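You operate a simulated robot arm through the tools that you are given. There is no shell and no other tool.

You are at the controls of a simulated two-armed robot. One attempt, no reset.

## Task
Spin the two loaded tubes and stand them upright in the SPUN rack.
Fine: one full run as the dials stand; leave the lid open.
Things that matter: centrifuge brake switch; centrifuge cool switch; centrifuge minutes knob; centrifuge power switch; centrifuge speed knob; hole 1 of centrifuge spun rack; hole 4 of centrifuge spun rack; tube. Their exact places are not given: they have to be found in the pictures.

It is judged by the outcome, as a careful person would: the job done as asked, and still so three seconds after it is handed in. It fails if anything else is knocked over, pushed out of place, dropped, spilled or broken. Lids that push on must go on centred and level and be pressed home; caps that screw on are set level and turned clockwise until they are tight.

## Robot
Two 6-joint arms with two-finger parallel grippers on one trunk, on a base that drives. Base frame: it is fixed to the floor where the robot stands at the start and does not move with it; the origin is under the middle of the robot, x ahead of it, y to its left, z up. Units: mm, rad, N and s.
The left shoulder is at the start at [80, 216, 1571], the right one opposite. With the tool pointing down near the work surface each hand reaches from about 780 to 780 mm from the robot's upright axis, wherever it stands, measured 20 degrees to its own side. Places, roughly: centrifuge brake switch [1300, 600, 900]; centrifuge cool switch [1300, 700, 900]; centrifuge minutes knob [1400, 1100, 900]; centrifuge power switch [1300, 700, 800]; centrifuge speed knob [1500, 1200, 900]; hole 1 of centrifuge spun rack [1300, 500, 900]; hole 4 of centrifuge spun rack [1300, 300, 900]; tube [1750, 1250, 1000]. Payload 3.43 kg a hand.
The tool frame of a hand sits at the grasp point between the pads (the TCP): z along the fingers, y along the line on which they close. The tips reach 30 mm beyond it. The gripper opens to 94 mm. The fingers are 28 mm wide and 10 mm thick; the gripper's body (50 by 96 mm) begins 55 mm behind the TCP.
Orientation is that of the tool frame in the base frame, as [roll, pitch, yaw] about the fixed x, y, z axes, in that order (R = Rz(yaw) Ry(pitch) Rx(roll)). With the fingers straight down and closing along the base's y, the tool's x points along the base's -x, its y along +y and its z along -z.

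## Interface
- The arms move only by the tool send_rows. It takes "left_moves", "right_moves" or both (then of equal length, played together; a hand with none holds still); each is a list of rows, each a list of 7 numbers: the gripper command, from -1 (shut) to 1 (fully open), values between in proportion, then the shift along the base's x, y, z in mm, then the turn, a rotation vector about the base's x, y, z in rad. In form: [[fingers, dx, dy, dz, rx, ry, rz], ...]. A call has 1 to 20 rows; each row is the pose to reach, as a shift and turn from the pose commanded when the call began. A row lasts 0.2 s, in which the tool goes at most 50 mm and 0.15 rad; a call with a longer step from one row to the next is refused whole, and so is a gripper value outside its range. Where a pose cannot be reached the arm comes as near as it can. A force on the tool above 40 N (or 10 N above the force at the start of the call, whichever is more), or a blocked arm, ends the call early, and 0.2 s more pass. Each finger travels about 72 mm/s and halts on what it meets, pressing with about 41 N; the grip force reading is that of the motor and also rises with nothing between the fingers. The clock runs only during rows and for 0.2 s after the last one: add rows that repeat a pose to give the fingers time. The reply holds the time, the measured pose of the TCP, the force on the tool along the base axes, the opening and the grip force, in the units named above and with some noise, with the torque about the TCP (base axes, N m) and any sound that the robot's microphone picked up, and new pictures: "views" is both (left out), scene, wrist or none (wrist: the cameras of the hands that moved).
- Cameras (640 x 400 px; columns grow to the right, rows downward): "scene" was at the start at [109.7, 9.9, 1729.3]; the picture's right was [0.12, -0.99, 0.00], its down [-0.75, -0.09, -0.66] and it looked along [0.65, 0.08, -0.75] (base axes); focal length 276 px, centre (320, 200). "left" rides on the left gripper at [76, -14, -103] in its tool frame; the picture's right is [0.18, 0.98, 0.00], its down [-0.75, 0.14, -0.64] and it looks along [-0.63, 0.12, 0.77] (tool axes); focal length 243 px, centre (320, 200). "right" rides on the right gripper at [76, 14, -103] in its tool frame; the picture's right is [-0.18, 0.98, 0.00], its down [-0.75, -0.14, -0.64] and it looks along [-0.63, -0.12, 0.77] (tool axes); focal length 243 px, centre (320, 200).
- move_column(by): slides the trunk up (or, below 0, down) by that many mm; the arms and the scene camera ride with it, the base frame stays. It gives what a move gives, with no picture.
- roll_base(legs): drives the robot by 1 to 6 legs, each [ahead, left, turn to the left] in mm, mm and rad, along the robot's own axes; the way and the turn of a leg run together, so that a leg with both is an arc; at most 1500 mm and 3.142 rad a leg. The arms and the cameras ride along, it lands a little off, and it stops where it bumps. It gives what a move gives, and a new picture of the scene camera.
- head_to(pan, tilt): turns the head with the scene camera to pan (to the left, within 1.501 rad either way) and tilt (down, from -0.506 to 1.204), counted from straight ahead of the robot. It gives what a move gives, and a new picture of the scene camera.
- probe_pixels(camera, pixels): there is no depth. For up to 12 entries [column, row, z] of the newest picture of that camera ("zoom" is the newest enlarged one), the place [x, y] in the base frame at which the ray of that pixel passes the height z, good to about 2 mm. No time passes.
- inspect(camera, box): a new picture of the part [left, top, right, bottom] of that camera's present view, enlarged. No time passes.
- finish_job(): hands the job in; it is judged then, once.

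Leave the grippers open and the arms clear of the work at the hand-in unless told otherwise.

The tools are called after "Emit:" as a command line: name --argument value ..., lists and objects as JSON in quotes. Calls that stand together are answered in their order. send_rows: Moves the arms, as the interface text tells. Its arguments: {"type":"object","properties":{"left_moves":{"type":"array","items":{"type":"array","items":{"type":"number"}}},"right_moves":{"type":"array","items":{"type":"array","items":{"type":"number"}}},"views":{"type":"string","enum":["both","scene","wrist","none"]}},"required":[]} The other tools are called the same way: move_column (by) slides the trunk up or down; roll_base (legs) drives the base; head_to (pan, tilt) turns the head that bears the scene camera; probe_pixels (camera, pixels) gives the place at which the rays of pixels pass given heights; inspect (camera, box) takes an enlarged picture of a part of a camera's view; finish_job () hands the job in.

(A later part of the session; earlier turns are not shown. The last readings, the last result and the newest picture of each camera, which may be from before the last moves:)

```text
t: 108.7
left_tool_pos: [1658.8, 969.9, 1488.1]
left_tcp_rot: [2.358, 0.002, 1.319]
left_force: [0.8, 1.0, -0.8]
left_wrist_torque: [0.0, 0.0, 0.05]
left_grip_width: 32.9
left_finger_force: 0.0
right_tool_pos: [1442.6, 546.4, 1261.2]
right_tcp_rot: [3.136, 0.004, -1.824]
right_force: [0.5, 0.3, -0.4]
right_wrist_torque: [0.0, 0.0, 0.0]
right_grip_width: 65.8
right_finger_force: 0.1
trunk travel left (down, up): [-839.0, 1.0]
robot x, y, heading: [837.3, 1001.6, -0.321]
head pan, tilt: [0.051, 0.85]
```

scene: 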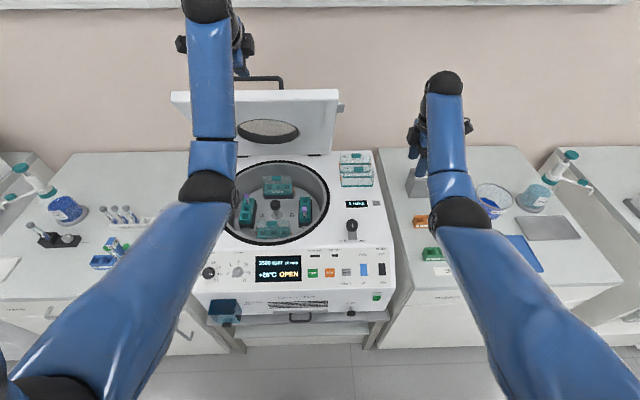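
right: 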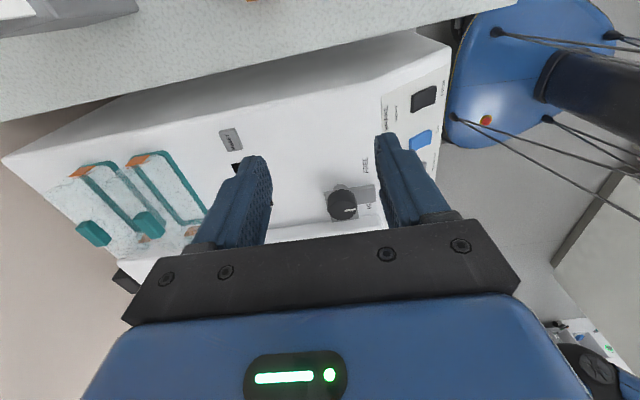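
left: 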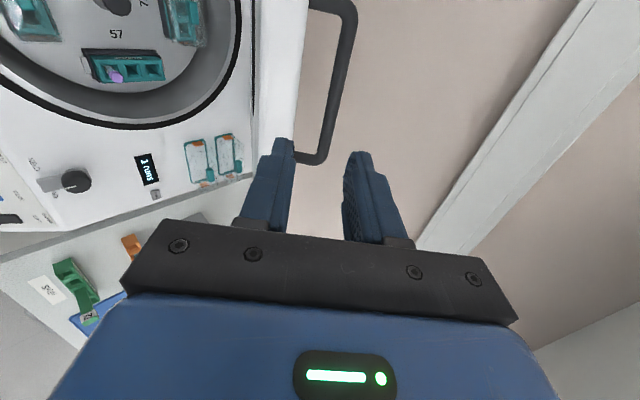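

The lid stays open. I retrace the left arm: tool back to pointing down, then down in front of the lid and out to the left.

Emit:
send_rows --left_moves '[[0, -8, 2, 0, 0.032, 0.127, 0], [0, -16, 4, 0, 0.065, 0.254, 0], [0, -25, 6, 0, 0.097, 0.38, 0], [0, -34, 8, 0, 0.129, 0.507, 0], [0, -42, 10, 0, 0.162, 0.634, 0], [0, -50, 12, 0, 0.194, 0.761, 0], [0, -55, 20, -45, 0.194, 0.761, 0], [0, -58, 25, -90, 0.194, 0.761, 0], [0, -60, 30, -135, 0.194, 0.761, 0], [0, -62, 32, -180, 0.194, 0.761, 0], [0, -64, 33, -225, 0.194, 0.761, 0], [0, -64, 33, -270, 0.194, 0.761, 0], [0, -64, 33, -315, 0.194, 0.761, 0], [0, -64, 33, -360, 0.194, 0.761, 0]]' --views "scene"

Emit:
send_rows --left_moves '[[0, -18, 44, 0, 0, 0, 0], [0, -35, 87, 0, 0, 0, 0], [0, -52, 130, 0, 0, 0, 0], [0, -70, 174, 0, 0, 0, 0], [0, -87, 217, 0, 0, 0, 0], [0, -105, 261, 0, 0, 0, 0], [0, -122, 304, 0, 0, 0, 0], [0, -122, 304, 0, 0, 0, 0]]' --views "both"

```text
t: 111.7
left_tool_pos: [1597.1, 1001.2, 1131.6]
left_tcp_rot: [-3.141, 0.004, 1.32]
left_force: [0.0, 1.0, -0.3]
left_wrist_torque: [-0.01, 0.02, 0.02]
left_grip_width: 47.2
left_finger_force: 0.1
left hand out of reach, approached as far as the arm can: row 4, 5, 7, 8, 9, 10
right_tool_pos: [1441.7, 547.3, 1260.2]
right_tcp_rot: [3.138, 0.005, -1.824]
right_force: [0.3, 0.0, 0.4]
right_wrist_torque: [0.01, 0.02, 0.05]
right_grip_width: 66.1
right_finger_force: 0.1
trunk travel left (down, up): [-839.0, 1.0]
robot x, y, heading: [834.9, 1002.9, -0.324]
head pan, tilt: [0.051, 0.85]
```

scene: 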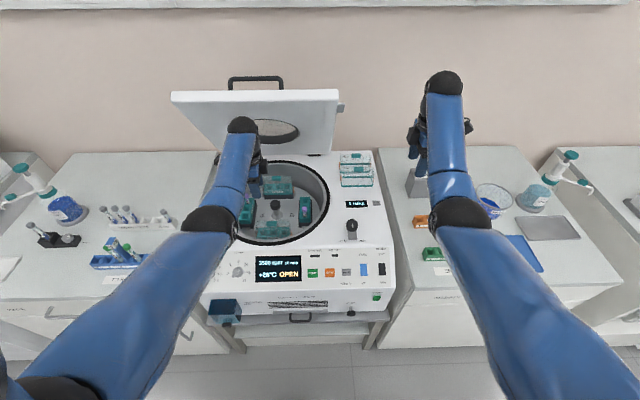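

```text
t: 113.5
left_tool_pos: [1488.9, 1313.0, 1112.6]
left_tcp_rot: [3.141, 0.003, 1.319]
left_force: [-0.4, -0.3, -0.4]
left_wrist_torque: [0.01, 0.0, 0.02]
left_grip_width: 47.1
left_finger_force: 0.1
left hand out of reach, approached as far as the arm can: row 5, 6, 7, 8
right_tool_pos: [1441.1, 546.4, 1259.9]
right_tcp_rot: [3.136, 0.006, -1.825]
right_force: [0.0, 0.0, 0.1]
right_wrist_torque: [-0.01, -0.03, -0.02]
right_grip_width: 65.6
right_finger_force: 0.2
trunk travel left (down, up): [-839.0, 1.0]
robot x, y, heading: [839.2, 1003.9, -0.324]
head pan, tilt: [0.051, 0.85]
```

scene: 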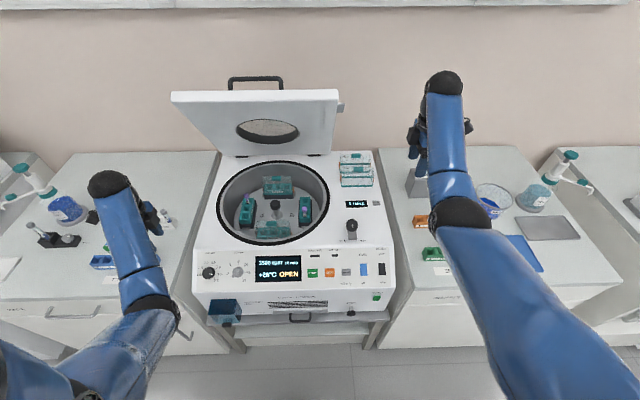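
left: 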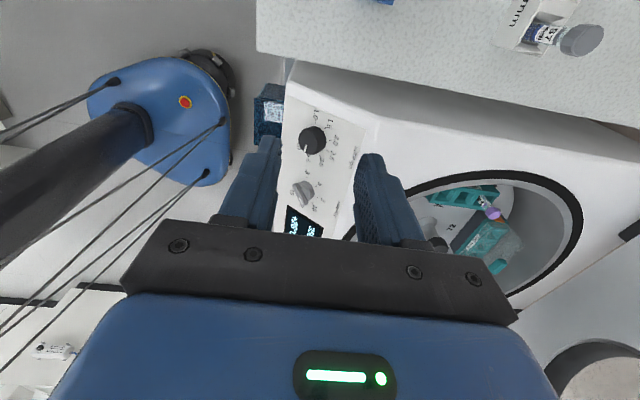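

Now I look closely at the rotor, tubes and the rack.

Emit:
inspect --camera "scene" --box '[215, 155, 335, 245]'

Emit:
probe_pixels --camera "zoom" --pixels '[[160, 225, 930], [160, 225, 900], [493, 232, 930], [493, 232, 900], [160, 250, 870], [493, 255, 870]]'

```text
4.44 times, centred on (275, 200) of scene
```

zoom: 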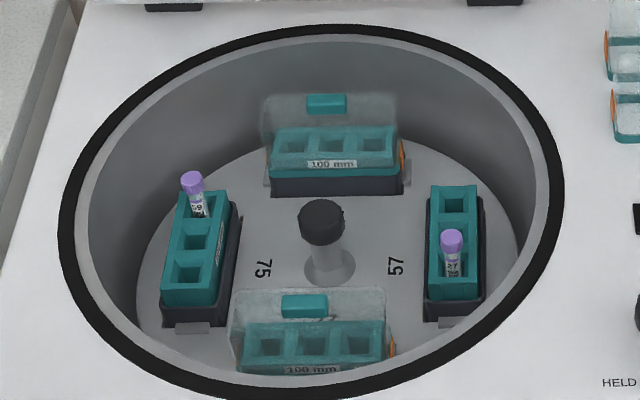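

```text
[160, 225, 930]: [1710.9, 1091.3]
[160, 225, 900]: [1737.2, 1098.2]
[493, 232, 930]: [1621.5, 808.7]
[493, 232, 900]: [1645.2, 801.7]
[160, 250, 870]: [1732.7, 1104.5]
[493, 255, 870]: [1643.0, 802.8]
```

Emit:
probe_pixels --camera "zoom" --pixels '[[192, 178, 920], [192, 178, 890], [192, 178, 860], [452, 234, 920], [452, 234, 890], [452, 234, 860], [320, 215, 890]]'

Emit:
inspect --camera "scene" --box '[400, 190, 520, 280]'

Emit:
inspect --camera "left" --box '[400, 150, 620, 290]'

```text
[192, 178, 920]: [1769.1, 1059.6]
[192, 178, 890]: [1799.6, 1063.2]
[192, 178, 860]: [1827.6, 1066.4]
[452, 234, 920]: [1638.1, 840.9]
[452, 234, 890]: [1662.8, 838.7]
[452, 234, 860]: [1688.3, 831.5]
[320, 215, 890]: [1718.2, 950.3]
```

```text
4.44 times, centred on (460, 235) of scene
```

zoom: 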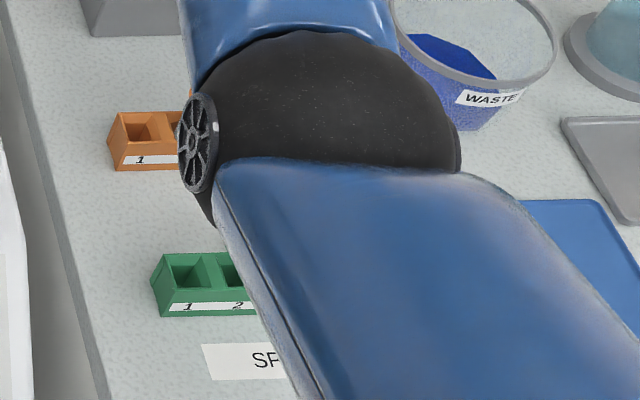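

```text
2.86 times, centred on (510, 220) of left
```

zoom: 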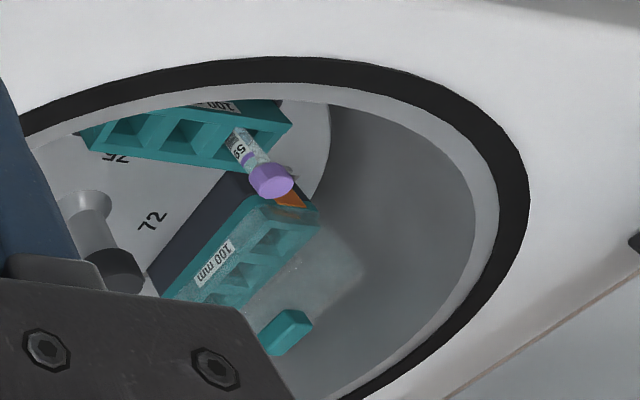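

I check how much room the base has ahead: the blue base with the red button is seen at (180,110) in the left wrist picture.

Emit:
probe_pixels --camera "left" --pixels '[[236, 120, 400], [236, 120, 300], [236, 120, 200], [186, 102, 300], [186, 102, 400]]'

Emit:
head_to --pan 0.05 --tilt 1.2

```text
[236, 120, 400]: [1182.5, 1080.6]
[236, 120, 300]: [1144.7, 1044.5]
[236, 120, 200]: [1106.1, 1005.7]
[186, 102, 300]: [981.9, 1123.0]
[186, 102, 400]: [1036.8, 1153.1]
```

```text
t: 114.3
left_tool_pos: [1489.2, 1312.7, 1113.1]
left_tcp_rot: [3.141, 0.003, 1.319]
left_force: [0.0, 0.8, -0.2]
left_wrist_torque: [-0.02, 0.02, 0.0]
left_grip_width: 47.0
left_finger_force: 0.1
right_tool_pos: [1442.0, 547.2, 1260.4]
right_tcp_rot: [3.137, 0.005, -1.822]
right_force: [0.6, -0.3, 0.0]
right_wrist_torque: [-0.01, 0.01, 0.0]
right_grip_width: 65.9
right_finger_force: 0.0
trunk travel left (down, up): [-839.0, 1.0]
robot x, y, heading: [839.8, 1003.2, -0.325]
head pan, tilt: [0.051, 1.201]
```

scene: 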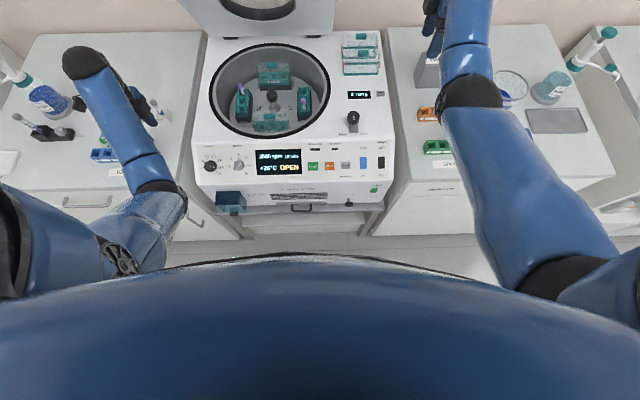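

The base front is about 100 mm from the bench. I first park the right hand out to the right side, over open floor, before lowering the trunk.

Emit:
head_to --pan -0.2 --tilt 0.95

Emit:
send_rows --right_moves '[[0.4, -43, -15, -10, 0, 0, 0], [0.4, -86, -30, -20, 0, 0, 0], [0.4, -128, -44, -35, 0, 0, 0], [0.4, -171, -59, -55, 0, 0, 0], [0.4, -214, -74, -75, 0, 0, 0], [0.4, -257, -89, -95, 0, 0, 0], [0.4, -300, -104, -115, 0, 0, 0], [0.4, -342, -118, -140, 0, 0, 0], [0.4, -385, -133, -165, 0, 0, 0], [0.4, -428, -148, -190, 0, 0, 0], [0.4, -471, -163, -215, 0, 0, 0], [0.4, -513, -178, -240, 0, 0, 0], [0.4, -556, -192, -260, 0, 0, 0], [0.4, -556, -192, -260, 0, 0, 0]]' --views "scene"

```text
t: 115.1
left_tool_pos: [1488.7, 1311.9, 1112.6]
left_tcp_rot: [3.141, 0.004, 1.319]
left_force: [-1.0, 0.6, -0.2]
left_wrist_torque: [-0.01, -0.01, -0.01]
left_grip_width: 46.9
left_finger_force: 0.0
right_tool_pos: [1443.0, 547.2, 1261.6]
right_tcp_rot: [3.138, 0.004, -1.824]
right_force: [-0.3, 0.4, -0.1]
right_wrist_torque: [-0.01, 0.01, -0.01]
right_grip_width: 65.7
right_finger_force: 0.0
trunk travel left (down, up): [-839.0, 1.0]
robot x, y, heading: [836.9, 1006.2, -0.324]
head pan, tilt: [-0.201, 0.949]
```

scene: 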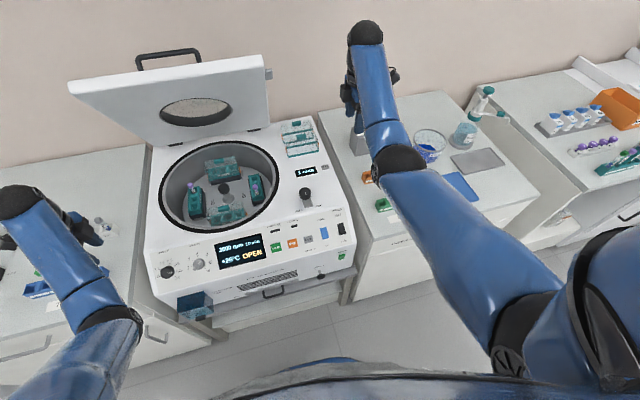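

```text
refused: row 8 steps farther than a row can; nothing moved
```

Step too long; I resend with smaller steps.

Emit:
send_rows --right_moves '[[0.4, -40, -14, -10, 0, 0, 0], [0.4, -80, -28, -20, 0, 0, 0], [0.4, -120, -41, -35, 0, 0, 0], [0.4, -160, -55, -50, 0, 0, 0], [0.4, -200, -69, -65, 0, 0, 0], [0.4, -240, -83, -80, 0, 0, 0], [0.4, -280, -97, -97, 0, 0, 0], [0.4, -320, -110, -114, 0, 0, 0], [0.4, -360, -124, -131, 0, 0, 0], [0.4, -400, -138, -150, 0, 0, 0], [0.4, -440, -152, -170, 0, 0, 0], [0.4, -480, -166, -190, 0, 0, 0], [0.4, -520, -180, -210, 0, 0, 0], [0.4, -556, -192, -230, 0, 0, 0], [0.4, -556, -192, -240, 0, 0, 0]]' --views "scene"

```text
t: 118.3
left_tool_pos: [1488.6, 1311.7, 1112.2]
left_tcp_rot: [3.14, 0.003, 1.32]
left_force: [-1.1, -0.1, 0.2]
left_wrist_torque: [-0.01, 0.02, 0.04]
left_grip_width: 46.8
left_finger_force: 0.0
right_tool_pos: [886.1, 354.5, 1020.8]
right_tcp_rot: [3.137, 0.003, -1.825]
right_force: [0.6, 0.1, -0.2]
right_wrist_torque: [0.02, 0.02, 0.02]
right_grip_width: 65.8
right_finger_force: 0.0
right hand out of reach, approached as far as the arm can: row 1, 2, 3, 4, 5, 6, 7, 8, 9, 10, 11, 12
trunk travel left (down, up): [-839.0, 1.0]
robot x, y, heading: [834.4, 1004.1, -0.322]
head pan, tilt: [-0.201, 0.949]
```

scene: 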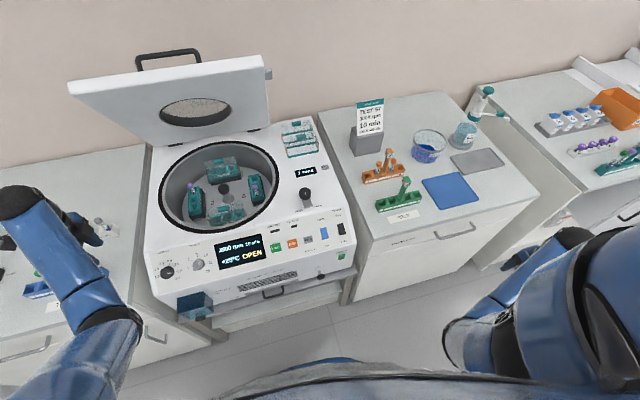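

Right hand is parked. Next: the left hand swings over the bowl's front while turning back so that its fingers close left–right.

Emit:
send_rows --left_moves '[[0, 12, -26, 13, 0, 0, 0.143], [0, 24, -51, 26, 0, 0, 0.286], [0, 36, -77, 38, 0, 0, 0.428], [0, 48, -103, 50, 0, 0, 0.571], [0, 60, -128, 63, 0, 0, 0.714], [0, 71, -154, 75, 0, 0, 0.857], [0, 83, -179, 88, 0, 0, 1.0], [0, 95, -205, 100, 0, 0, 1.142], [0, 107, -231, 113, 0, 0, 1.285], [0, 119, -256, 125, 0, 0, 1.428], [0, 131, -282, 138, 0, 0, 1.571], [0, 131, -282, 138, 0, 0, 1.571]]' --views "both"

```text
t: 120.9
left_tool_pos: [1616.8, 1029.0, 1249.3]
left_tcp_rot: [3.141, 0.003, 2.891]
left_force: [0.2, 0.1, 0.1]
left_wrist_torque: [-0.03, 0.02, -0.02]
left_grip_width: 47.0
left_finger_force: 0.0
left hand out of reach, approached as far as the arm can: row 1, 2, 3, 4, 5, 6, 7, 8
right_tool_pos: [887.0, 355.4, 1022.5]
right_tcp_rot: [3.137, 0.006, -1.824]
right_force: [-0.6, -0.1, -0.2]
right_wrist_torque: [-0.03, 0.01, 0.02]
right_grip_width: 65.9
right_finger_force: 0.0
trunk travel left (down, up): [-839.0, 1.0]
robot x, y, heading: [838.1, 1002.0, -0.325]
head pan, tilt: [-0.201, 0.949]
```

scene: 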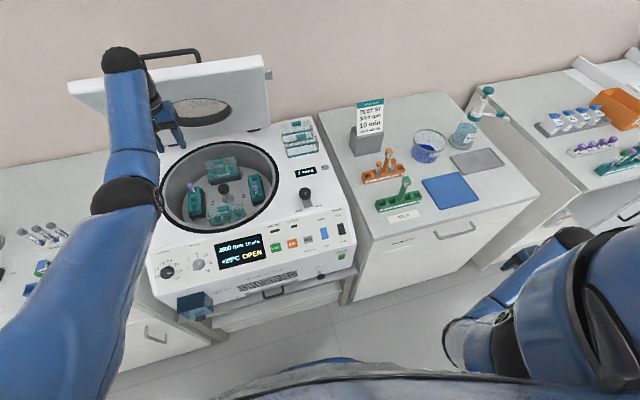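
left: 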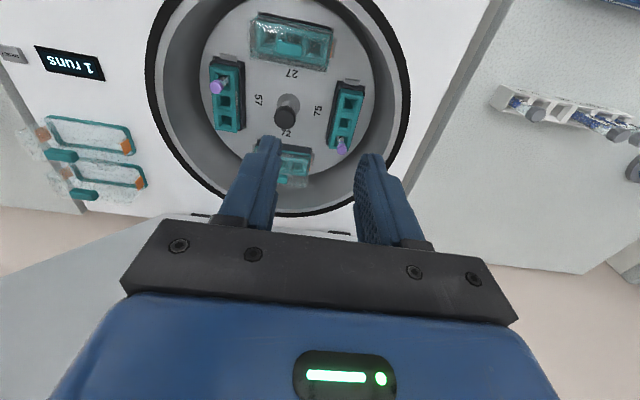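

An excellent top view of the rotor: tube A (left) cap at (341,149), tube B cap at (216,87). I probe them and zoom.

Emit:
inspect --camera "left" --box '[180, 0, 420, 150]'

Emit:
inspect --camera "left" --box '[180, 60, 420, 210]'

Emit:
probe_pixels --camera "left" --pixels '[[341, 149, 930], [341, 149, 900], [341, 149, 870], [216, 87, 930], [216, 87, 900], [216, 87, 870]]'

```text
2.67 times, centred on (300, 75) of left
```

zoom: 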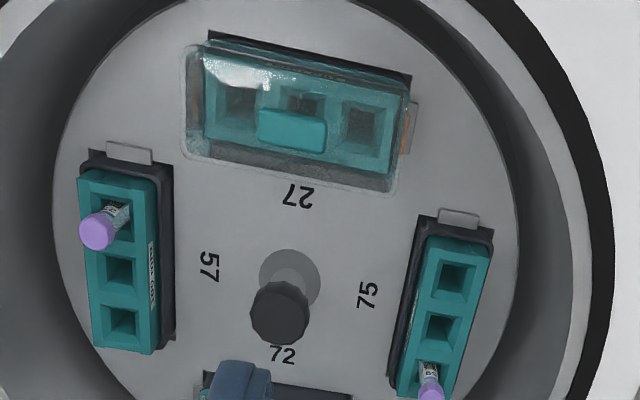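

```text
2.67 times, centred on (300, 135) of left
```

zoom: 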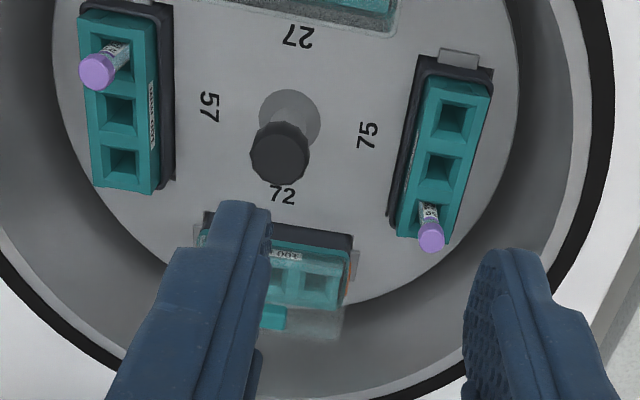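

```text
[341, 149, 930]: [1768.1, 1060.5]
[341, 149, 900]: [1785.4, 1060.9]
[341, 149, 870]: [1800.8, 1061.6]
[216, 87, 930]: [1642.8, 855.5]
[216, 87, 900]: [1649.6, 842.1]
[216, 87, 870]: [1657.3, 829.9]
```

Triangulated: tube A cap ≈ (1780, 1061, 907), tube B cap ≈ (1652, 841, 902). I pull the parked right hand further back from the bench, then roll 50 mm ahead and lower the trunk.

Emit:
send_rows --right_moves '[[0.4, -35, 12, 0, 0, 0, 0], [0.4, -70, 24, 0, 0, 0, 0], [0.4, -104, 35, 0, 0, 0, 0], [0.4, -104, 35, 0, 0, 0, 0]]' --views "none"

Emit:
roll_base --legs '[[50, 0, 0]]'

```text
t: 121.9
left_tool_pos: [1618.3, 1029.2, 1248.5]
left_tcp_rot: [-3.14, 0.003, 2.891]
left_force: [0.2, -0.3, 0.3]
left_wrist_torque: [0.01, -0.03, 0.0]
left_grip_width: 47.0
left_finger_force: 0.0
right_tool_pos: [795.9, 385.9, 1022.2]
right_tcp_rot: [3.136, 0.005, -1.828]
right_force: [-0.5, -0.2, -0.4]
right_wrist_torque: [-0.04, 0.0, 0.01]
right_grip_width: 66.1
right_finger_force: 0.1
right hand out of reach, approached as far as the arm can: row 3, 4
trunk travel left (down, up): [-839.0, 1.0]
robot x, y, heading: [835.9, 1007.2, -0.325]
head pan, tilt: [-0.201, 0.949]
```

```text
t: 122.8
left_tool_pos: [1654.1, 1019.0, 1257.3]
left_tcp_rot: [-3.14, 0.015, 2.891]
left_force: [-1.0, -0.4, 0.3]
left_wrist_torque: [-0.01, -0.06, 0.02]
left_grip_width: 46.6
left_finger_force: 0.0
right_tool_pos: [835.4, 373.4, 1024.9]
right_tcp_rot: [-3.138, 0.004, -1.828]
right_force: [-1.7, 1.2, 0.0]
right_wrist_torque: [-0.02, -0.06, -0.02]
right_grip_width: 65.7
right_finger_force: 0.1
trunk travel left (down, up): [-839.0, 1.0]
robot x, y, heading: [884.7, 987.1, -0.319]
head pan, tilt: [-0.201, 0.949]
```

scene: 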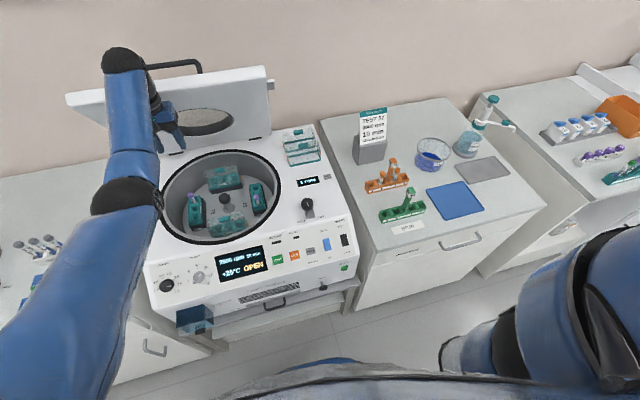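

Lower the trunk 220 mm now (left hand then at z ≈ 1030, still above the deck).

Emit:
move_column --by -220

Emit:
head_to --pan 0.15 --tilt 0.85

```text
t: 125.2
left_tool_pos: [1663.6, 1015.6, 1027.8]
left_tcp_rot: [3.14, 0.004, 2.892]
left_force: [-0.3, 0.3, -0.3]
left_wrist_torque: [0.0, -0.02, 0.02]
left_grip_width: 47.1
left_finger_force: 0.0
right_tool_pos: [843.7, 369.8, 802.5]
right_tcp_rot: [3.136, 0.004, -1.827]
right_force: [-0.3, 0.2, -0.1]
right_wrist_torque: [0.02, -0.03, 0.02]
right_grip_width: 65.9
right_finger_force: 0.1
trunk travel left (down, up): [-619.0, 221.0]
robot x, y, heading: [885.5, 988.3, -0.319]
head pan, tilt: [-0.201, 0.949]
```

```text
t: 126.0
left_tool_pos: [1662.8, 1014.9, 1028.1]
left_tcp_rot: [-3.141, 0.003, 2.891]
left_force: [0.4, -0.2, 0.0]
left_wrist_torque: [-0.02, -0.03, -0.01]
left_grip_width: 46.8
left_finger_force: 0.0
right_tool_pos: [843.0, 369.7, 802.9]
right_tcp_rot: [3.137, 0.005, -1.826]
right_force: [0.1, 0.0, 1.0]
right_wrist_torque: [0.04, -0.01, 0.04]
right_grip_width: 65.7
right_finger_force: 0.1
trunk travel left (down, up): [-619.0, 221.0]
robot x, y, heading: [884.2, 988.8, -0.32]
head pan, tilt: [0.15, 0.85]
```

scene: 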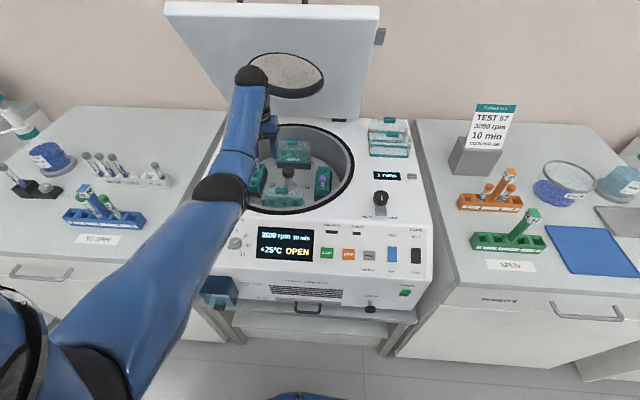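

I tilt the left hand 26° forward and bring it to 90 mm above tube A along that slant (keeps the wrist clear of the lid).

Emit:
send_rows --left_moves '[[0, 20, 14, 0, -0.028, -0.109, 0], [0, 40, 28, 0, -0.056, -0.218, 0], [0, 60, 42, -10, -0.083, -0.327, 0], [0, 79.5, 56, -25, -0.111, -0.436, 0], [0, 79.5, 56, -40, -0.111, -0.436, 0], [0, 79.5, 56, -40, -0.111, -0.436, 0]]' --views "both"

Emit:
inspect --camera "left" --box '[220, 60, 420, 240]'

Emit:
inspect --camera "scene" --box '[220, 100, 380, 220]'

```text
t: 127.4
left_tool_pos: [1744.4, 1070.6, 989.3]
left_tcp_rot: [3.141, 0.452, 2.89]
left_force: [-0.4, -0.1, 0.2]
left_wrist_torque: [-0.02, -0.02, 0.02]
left_grip_width: 47.3
left_finger_force: 0.0
right_tool_pos: [843.3, 369.3, 802.4]
right_tcp_rot: [3.135, 0.006, -1.827]
right_force: [0.0, 0.7, -0.5]
right_wrist_torque: [-0.01, 0.01, -0.01]
right_grip_width: 65.8
right_finger_force: 0.0
trunk travel left (down, up): [-619.0, 221.0]
robot x, y, heading: [885.2, 986.3, -0.316]
head pan, tilt: [0.15, 0.85]
```

scene: 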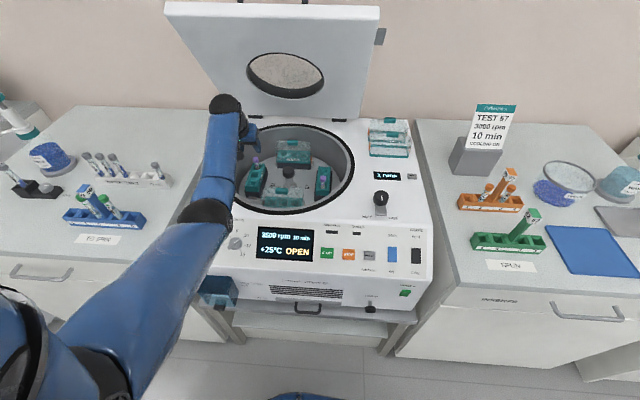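
left: 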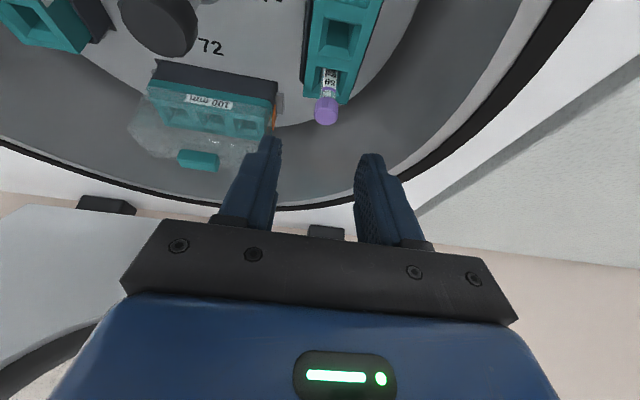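

```text
2.22 times, centred on (320, 150) of left
```

zoom: 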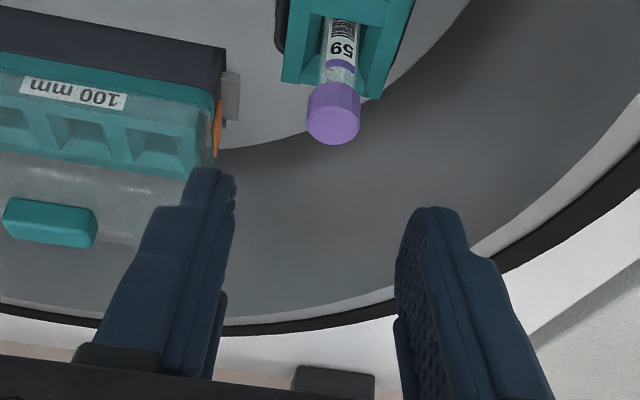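

```text
3.33 times, centred on (300, 160) of scene
```

zoom: 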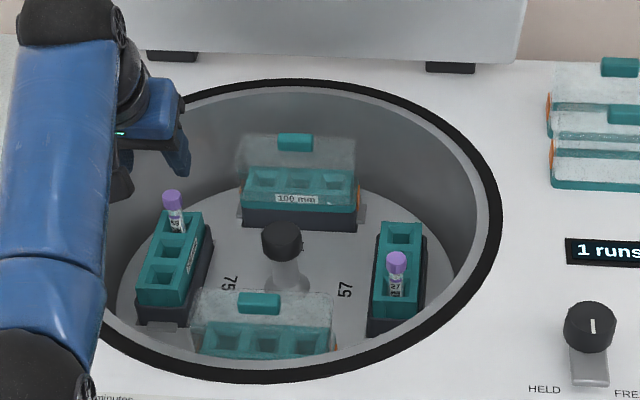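

Tube A's cap is seen at (328,112). I refine its position before the final approach.

Emit:
probe_pixels --camera "left" --pixels '[[326, 113, 925], [326, 113, 915], [326, 113, 905], [326, 113, 895], [328, 90, 890], [328, 90, 880]]'

Emit:
probe_pixels --camera "zoom" --pixels '[[172, 195, 925], [172, 195, 915], [172, 195, 905], [172, 195, 895], [397, 257, 915], [397, 257, 905], [397, 257, 895]]'

```text
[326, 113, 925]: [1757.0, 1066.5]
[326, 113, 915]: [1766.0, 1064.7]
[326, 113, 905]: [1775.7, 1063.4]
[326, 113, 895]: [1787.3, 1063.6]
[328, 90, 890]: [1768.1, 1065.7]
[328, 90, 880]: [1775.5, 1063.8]
```

```text
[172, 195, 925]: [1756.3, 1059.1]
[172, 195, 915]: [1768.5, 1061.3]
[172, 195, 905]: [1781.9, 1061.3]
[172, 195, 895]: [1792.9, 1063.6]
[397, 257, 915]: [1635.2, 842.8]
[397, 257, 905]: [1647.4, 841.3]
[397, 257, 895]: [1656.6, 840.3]
```

Best estimate: A's cap centre (1786, 1062, 899). I narrow the opening to 38 mm and descend along the slant to just above it first.

Emit:
send_rows --left_moves '[[-0.19, 10, -1, -22, 0, 0, 0], [-0.19, 22, -3, -46, 0, 0, 0], [-0.19, 31, -5, -65, 0, 0, 0], [-0.19, 31, -5, -65, 0, 0, 0]]' --views "both"

Emit:
inspect --camera "left" --box '[220, 60, 420, 240]'

Emit:
inspect --camera "scene" --box '[220, 130, 320, 210]'

```text
t: 128.4
left_tool_pos: [1769.5, 1067.1, 925.5]
left_tcp_rot: [-3.141, 0.455, 2.89]
left_force: [0.3, 0.6, -0.2]
left_wrist_torque: [0.01, 0.04, -0.02]
left_grip_width: 37.8
left_finger_force: 0.0
left hand out of reach, approached as far as the arm can: row 3, 4
right_tool_pos: [843.7, 370.6, 802.9]
right_tcp_rot: [3.137, 0.006, -1.828]
right_force: [-0.1, 0.8, 0.5]
right_wrist_torque: [-0.02, 0.0, -0.01]
right_grip_width: 65.8
right_finger_force: 0.1
trunk travel left (down, up): [-619.0, 221.0]
robot x, y, heading: [885.5, 986.5, -0.32]
head pan, tilt: [0.15, 0.85]
```

scene: 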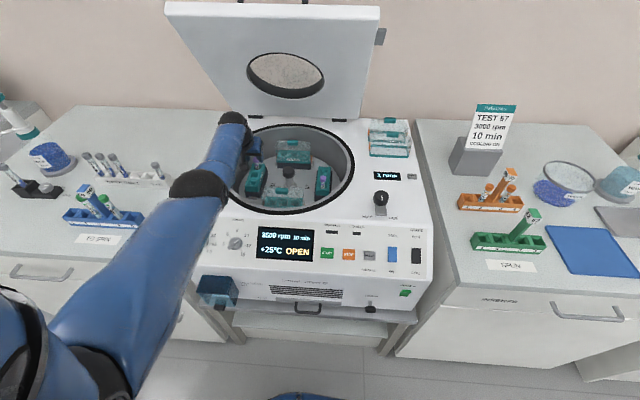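
left: 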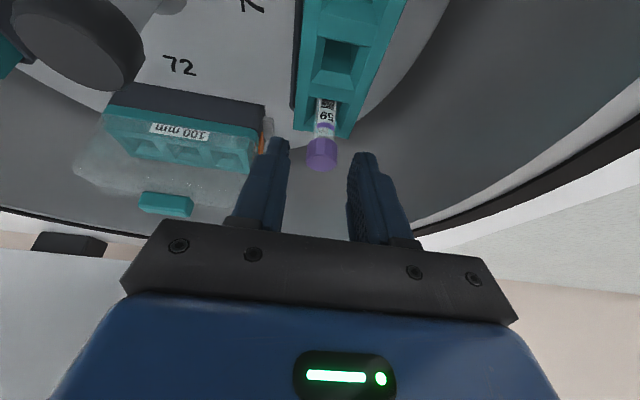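

```text
2.22 times, centred on (320, 150) of left
```

zoom: 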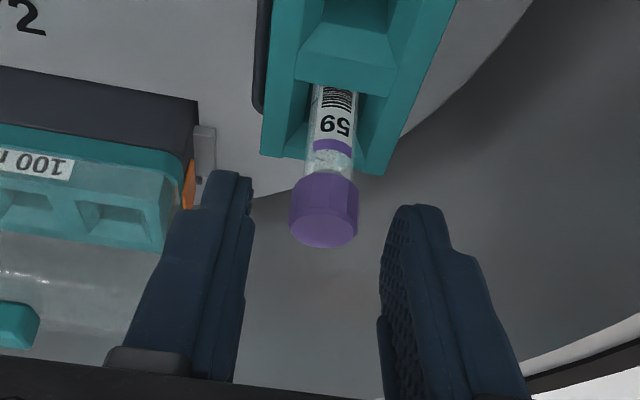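

```text
5.00 times, centred on (270, 170) of scene
```

zoom: 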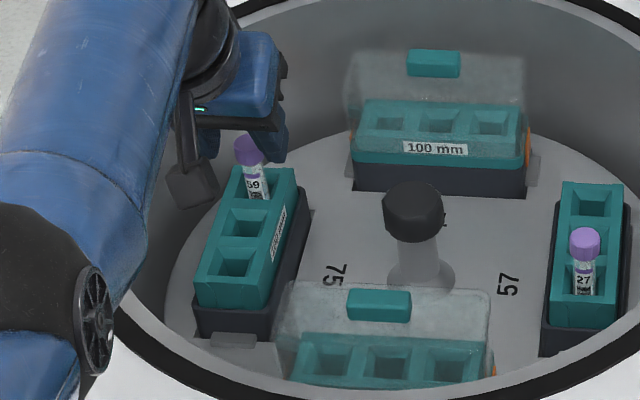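

The arm is at its limit again; I back off along the slant, then lower the trunk another 110 mm.

Emit:
send_rows --left_moves '[[-0.19, -14, 4, 30, 0, 0, 0], [-0.19, -28, 7, 62, 0, 0, 0], [-0.19, -47, 11, 105, 0, 0, 0], [-0.19, -47, 11, 115, 0, 0, 0]]' --views "none"

Emit:
move_column --by -110

Emit:
send_rows --left_moves '[[-0.19, 5, 0, -5, 0, 0, 0], [-0.19, 5, 0, -5, 0, 0, 0]]' --views "both"

```text
t: 129.4
left_tool_pos: [1718.6, 1077.7, 1040.5]
left_tcp_rot: [-3.142, 0.451, 2.893]
left_force: [0.1, -0.1, 0.3]
left_wrist_torque: [-0.02, -0.01, -0.02]
left_grip_width: 38.3
left_finger_force: 0.1
right_tool_pos: [843.8, 370.7, 802.1]
right_tcp_rot: [3.137, 0.007, -1.829]
right_force: [0.1, 0.3, 0.6]
right_wrist_torque: [0.01, 0.03, 0.0]
right_grip_width: 66.0
right_finger_force: 0.1
trunk travel left (down, up): [-619.0, 221.0]
robot x, y, heading: [886.9, 985.6, -0.321]
head pan, tilt: [0.15, 0.85]
```

```text
t: 130.8
left_tool_pos: [1719.0, 1077.7, 929.4]
left_tcp_rot: [3.141, 0.455, 2.891]
left_force: [0.7, -0.1, 0.1]
left_wrist_torque: [0.02, 0.0, -0.01]
left_grip_width: 38.2
left_finger_force: 0.0
right_tool_pos: [844.4, 370.4, 692.3]
right_tcp_rot: [3.135, 0.005, -1.828]
right_force: [-0.3, -0.4, 0.3]
right_wrist_torque: [0.02, 0.0, 0.02]
right_grip_width: 65.8
right_finger_force: 0.0
trunk travel left (down, up): [-509.0, 331.0]
robot x, y, heading: [885.6, 990.8, -0.323]
head pan, tilt: [0.15, 0.85]
```

```text
t: 131.4
left_tool_pos: [1725.1, 1078.9, 925.5]
left_tcp_rot: [-3.139, 0.453, 2.893]
left_force: [-0.1, 0.7, 0.5]
left_wrist_torque: [0.0, 0.0, -0.02]
left_grip_width: 38.1
left_finger_force: 0.1
right_tool_pos: [842.7, 369.9, 692.8]
right_tcp_rot: [3.136, 0.007, -1.83]
right_force: [-0.5, -1.3, -0.2]
right_wrist_torque: [0.03, 0.0, -0.01]
right_grip_width: 65.8
right_finger_force: 0.1
trunk travel left (down, up): [-509.0, 331.0]
robot x, y, heading: [885.3, 984.9, -0.323]
head pan, tilt: [0.15, 0.85]
```

scene: 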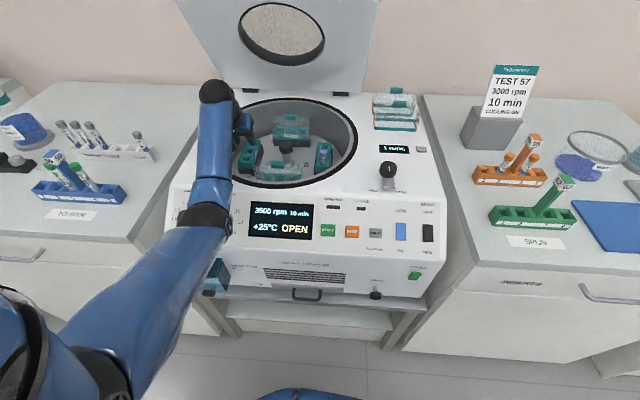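
left: 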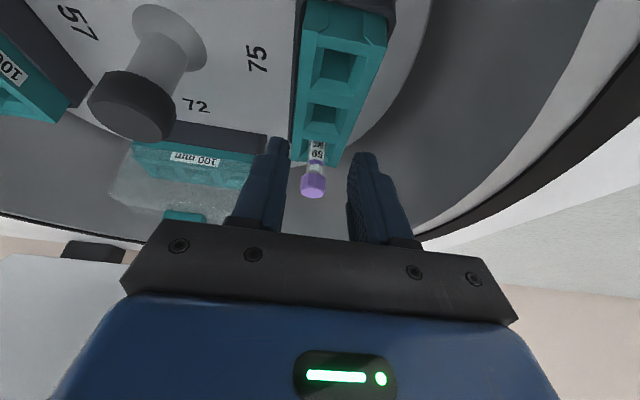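

Tube A is straight ahead between the fingers. I narrow to 32 mm and go forward 45 mm, then check.

Emit:
send_rows --left_moves '[[-0.33, 15, -4, 0, 0, 0, 0], [-0.33, 30, -8, -3, 0, 0, 0], [-0.33, 44, -12, -6, 0, 0, 0], [-0.33, 44, -12, -6, 0, 0, 0]]' --views "both"

Emit:
inspect --camera "left" --box '[220, 60, 420, 240]'

Emit:
inspect --camera "scene" --box '[200, 90, 320, 190]'

```text
t: 132.4
left_tool_pos: [1769.4, 1065.4, 918.8]
left_tcp_rot: [3.141, 0.454, 2.894]
left_force: [0.1, -0.1, 0.0]
left_wrist_torque: [-0.03, -0.01, 0.0]
left_grip_width: 31.3
left_finger_force: 0.1
right_tool_pos: [842.9, 370.8, 692.7]
right_tcp_rot: [3.137, 0.006, -1.828]
right_force: [-0.9, 0.4, -0.7]
right_wrist_torque: [0.0, -0.02, -0.02]
right_grip_width: 65.7
right_finger_force: 0.0
trunk travel left (down, up): [-509.0, 331.0]
robot x, y, heading: [887.0, 987.2, -0.322]
head pan, tilt: [0.15, 0.85]
```

scene: 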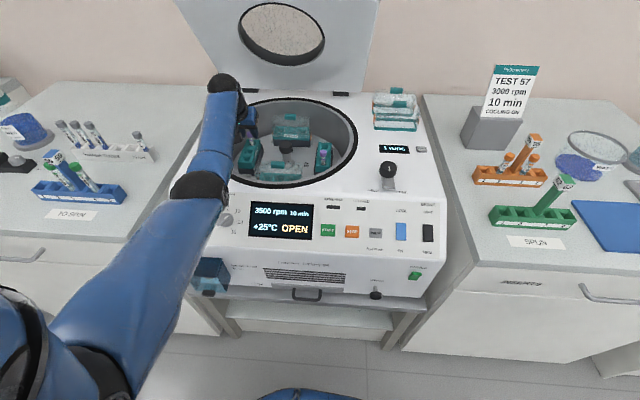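
left: 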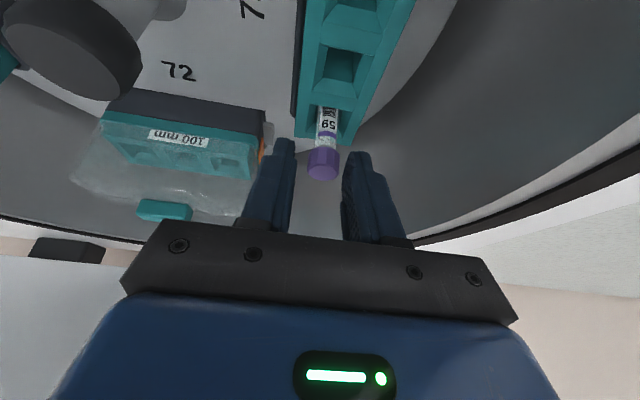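

```text
2.22 times, centred on (320, 150) of left
```

zoom: 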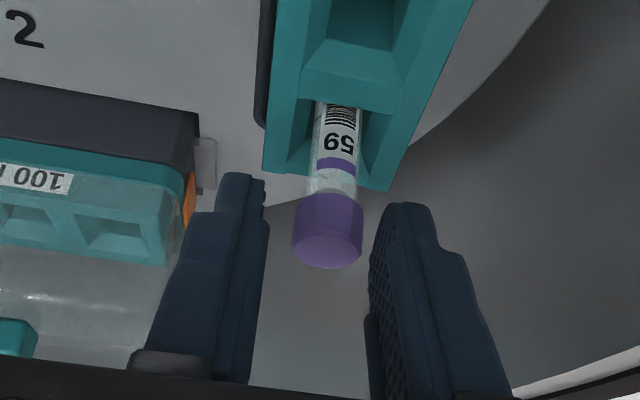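

```text
4.00 times, centred on (260, 140) of scene
```

zoom: 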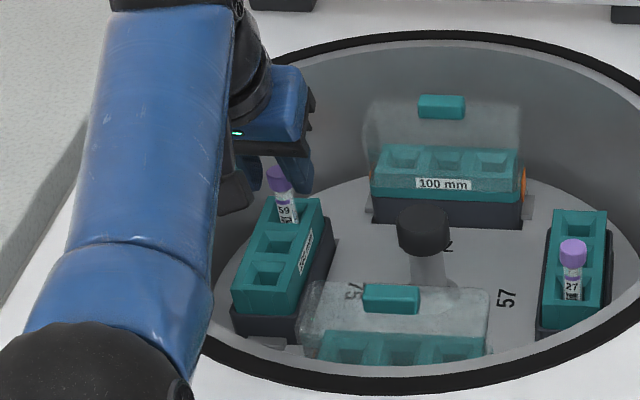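

The fingertips straddle the cap. I go the last 17 mm forward and 13 mm down, then look again before closing.

Emit:
send_rows --left_moves '[[-0.33, 8, -1.5, -5, 0, 0, 0], [-0.33, 16, -3, -10, 0, 0, 0], [-0.33, 17, -3, -15, 0, 0, 0], [-0.33, 17, -3, -15, 0, 0, 0]]' --views "both"

Emit:
inspect --camera "left" --box '[220, 60, 420, 240]'

Emit:
inspect --camera "scene" --box '[200, 90, 320, 190]'

```text
t: 133.4
left_tool_pos: [1784.7, 1062.2, 903.1]
left_tcp_rot: [3.141, 0.454, 2.892]
left_force: [-0.1, 0.8, 1.1]
left_wrist_torque: [-0.02, 0.0, 0.01]
left_grip_width: 31.8
left_finger_force: 0.1
right_tool_pos: [843.4, 371.0, 693.8]
right_tcp_rot: [3.136, 0.005, -1.826]
right_force: [0.2, -0.1, 0.1]
right_wrist_torque: [-0.01, 0.01, -0.02]
right_grip_width: 65.7
right_finger_force: 0.1
trunk travel left (down, up): [-509.0, 331.0]
robot x, y, heading: [883.4, 985.8, -0.32]
head pan, tilt: [0.15, 0.85]
```

scene: 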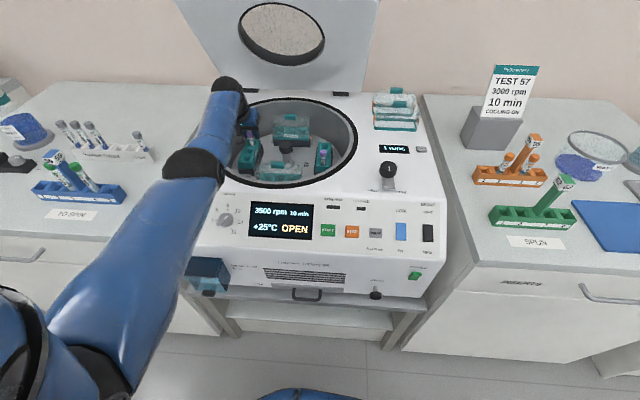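
left: 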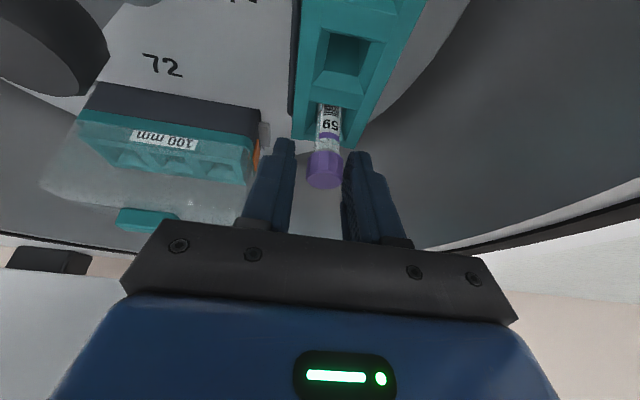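

```text
2.22 times, centred on (320, 150) of left
```

zoom: 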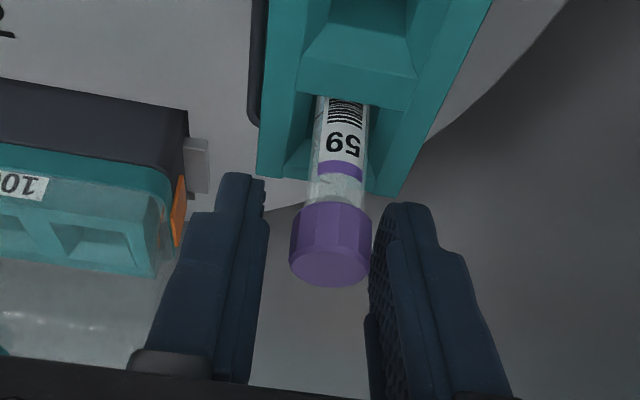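

```text
4.00 times, centred on (260, 140) of scene
```

zoom: 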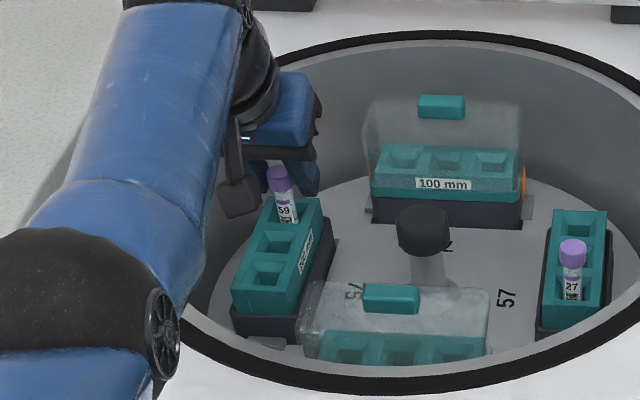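

The cap lies between the pads at the grasp point (offset ~2 mm left). I shift 2 mm and close.

Emit:
send_rows --left_moves '[[-0.33, 0.6, 2.3, 0, 0, 0, 0], [-0.45, 0.6, 2.3, 0, 0, 0, 0], [-0.6, 0.6, 2.3, 0, 0, 0, 0], [-0.8, 0.6, 2.3, 0, 0, 0, 0], [-0.8, 0.6, 2.3, 0, 0, 0, 0]]' --views "wrist"

Emit:
inspect --camera "left" --box '[220, 60, 420, 240]'

```text
t: 134.6
left_tool_pos: [1786.2, 1064.2, 902.4]
left_tcp_rot: [-3.141, 0.454, 2.892]
left_force: [-0.2, 0.7, 0.0]
left_wrist_torque: [0.01, 0.02, -0.02]
left_grip_width: 18.6
left_finger_force: 40.8
right_tool_pos: [842.8, 370.7, 693.0]
right_tcp_rot: [3.136, 0.005, -1.829]
right_force: [0.7, -0.1, -0.1]
right_wrist_torque: [-0.01, -0.02, 0.02]
right_grip_width: 65.9
right_finger_force: 0.0
trunk travel left (down, up): [-509.0, 331.0]
robot x, y, heading: [883.6, 990.5, -0.322]
head pan, tilt: [0.15, 0.85]
```

left: 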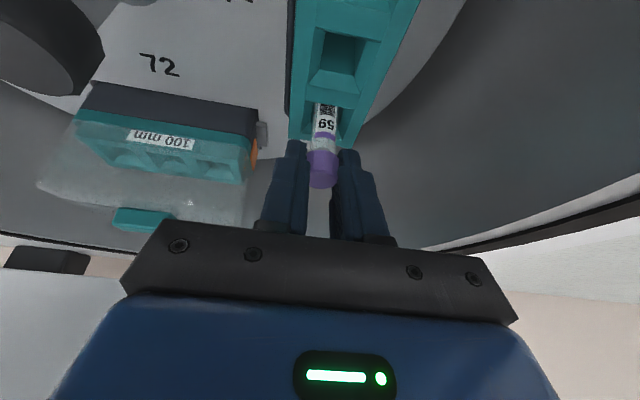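

```text
2.22 times, centred on (320, 150) of left
```

zoom: 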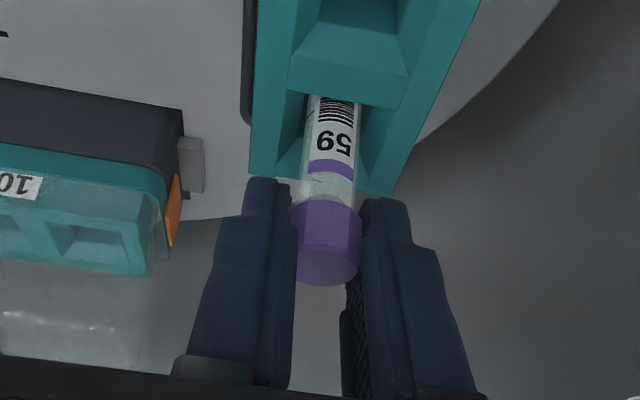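

Tube A is gripped (18.6 mm). I lift it straight up, slowly.

Emit:
send_rows --left_moves '[[-0.8, 0, 0, 10, 0, 0, 0], [-0.8, 0, 0, 22, 0, 0, 0], [-0.8, 0, 0, 36, 0, 0, 0], [-0.8, 0, 0, 50, 0, 0, 0], [-0.8, 0, 0, 66, 0, 0, 0], [-0.8, 0, 0, 84, 0, 0, 0], [-0.8, 0, 0, 102, 0, 0, 0], [-0.8, 0, 0, 120, 0, 0, 0], [-0.8, 0, 0, 120, 0, 0, 0]]' --views "both"

Emit:
inspect --camera "scene" --box '[200, 60, 340, 190]'

```text
t: 136.6
left_tool_pos: [1786.4, 1062.8, 1024.4]
left_tcp_rot: [-3.14, 0.454, 2.894]
left_force: [1.2, -0.4, -0.2]
left_wrist_torque: [0.0, 0.02, -0.03]
left_grip_width: 18.3
left_finger_force: 40.5
right_tool_pos: [844.2, 370.9, 694.2]
right_tcp_rot: [3.136, 0.005, -1.828]
right_force: [-0.5, -0.2, -0.5]
right_wrist_torque: [0.02, -0.01, -0.04]
right_grip_width: 65.6
right_finger_force: 0.0
trunk travel left (down, up): [-509.0, 331.0]
robot x, y, heading: [885.3, 990.3, -0.322]
head pan, tilt: [0.15, 0.85]
```

scene: 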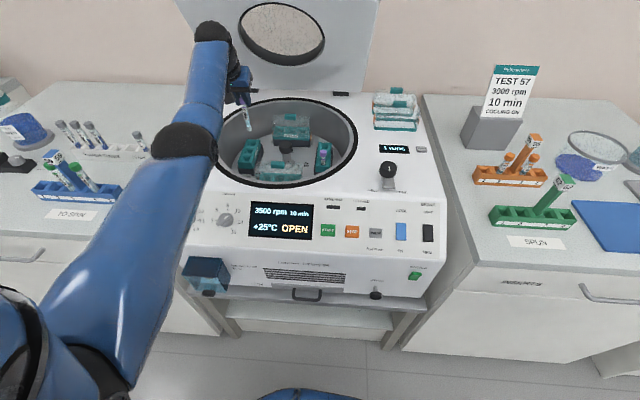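
left: 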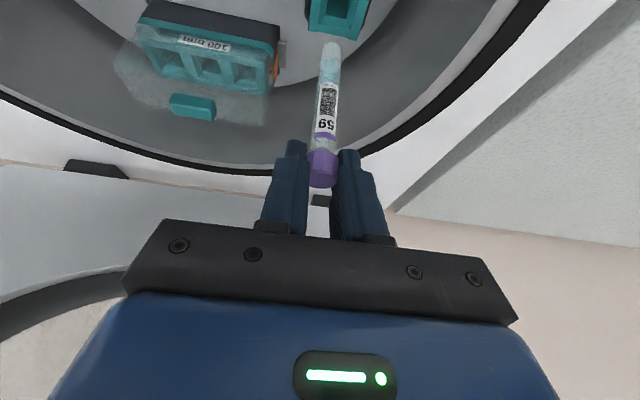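

```text
3.08 times, centred on (270, 125) of scene
```

zoom: 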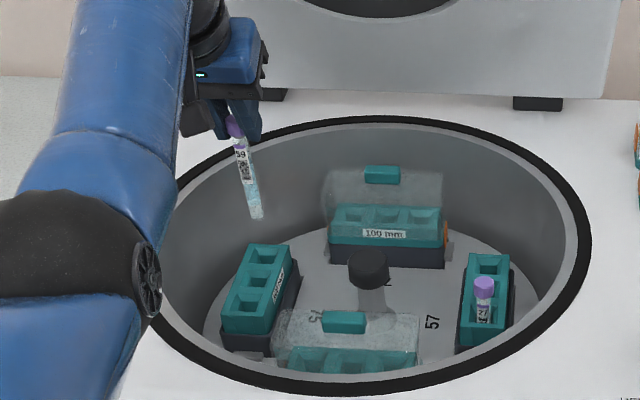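

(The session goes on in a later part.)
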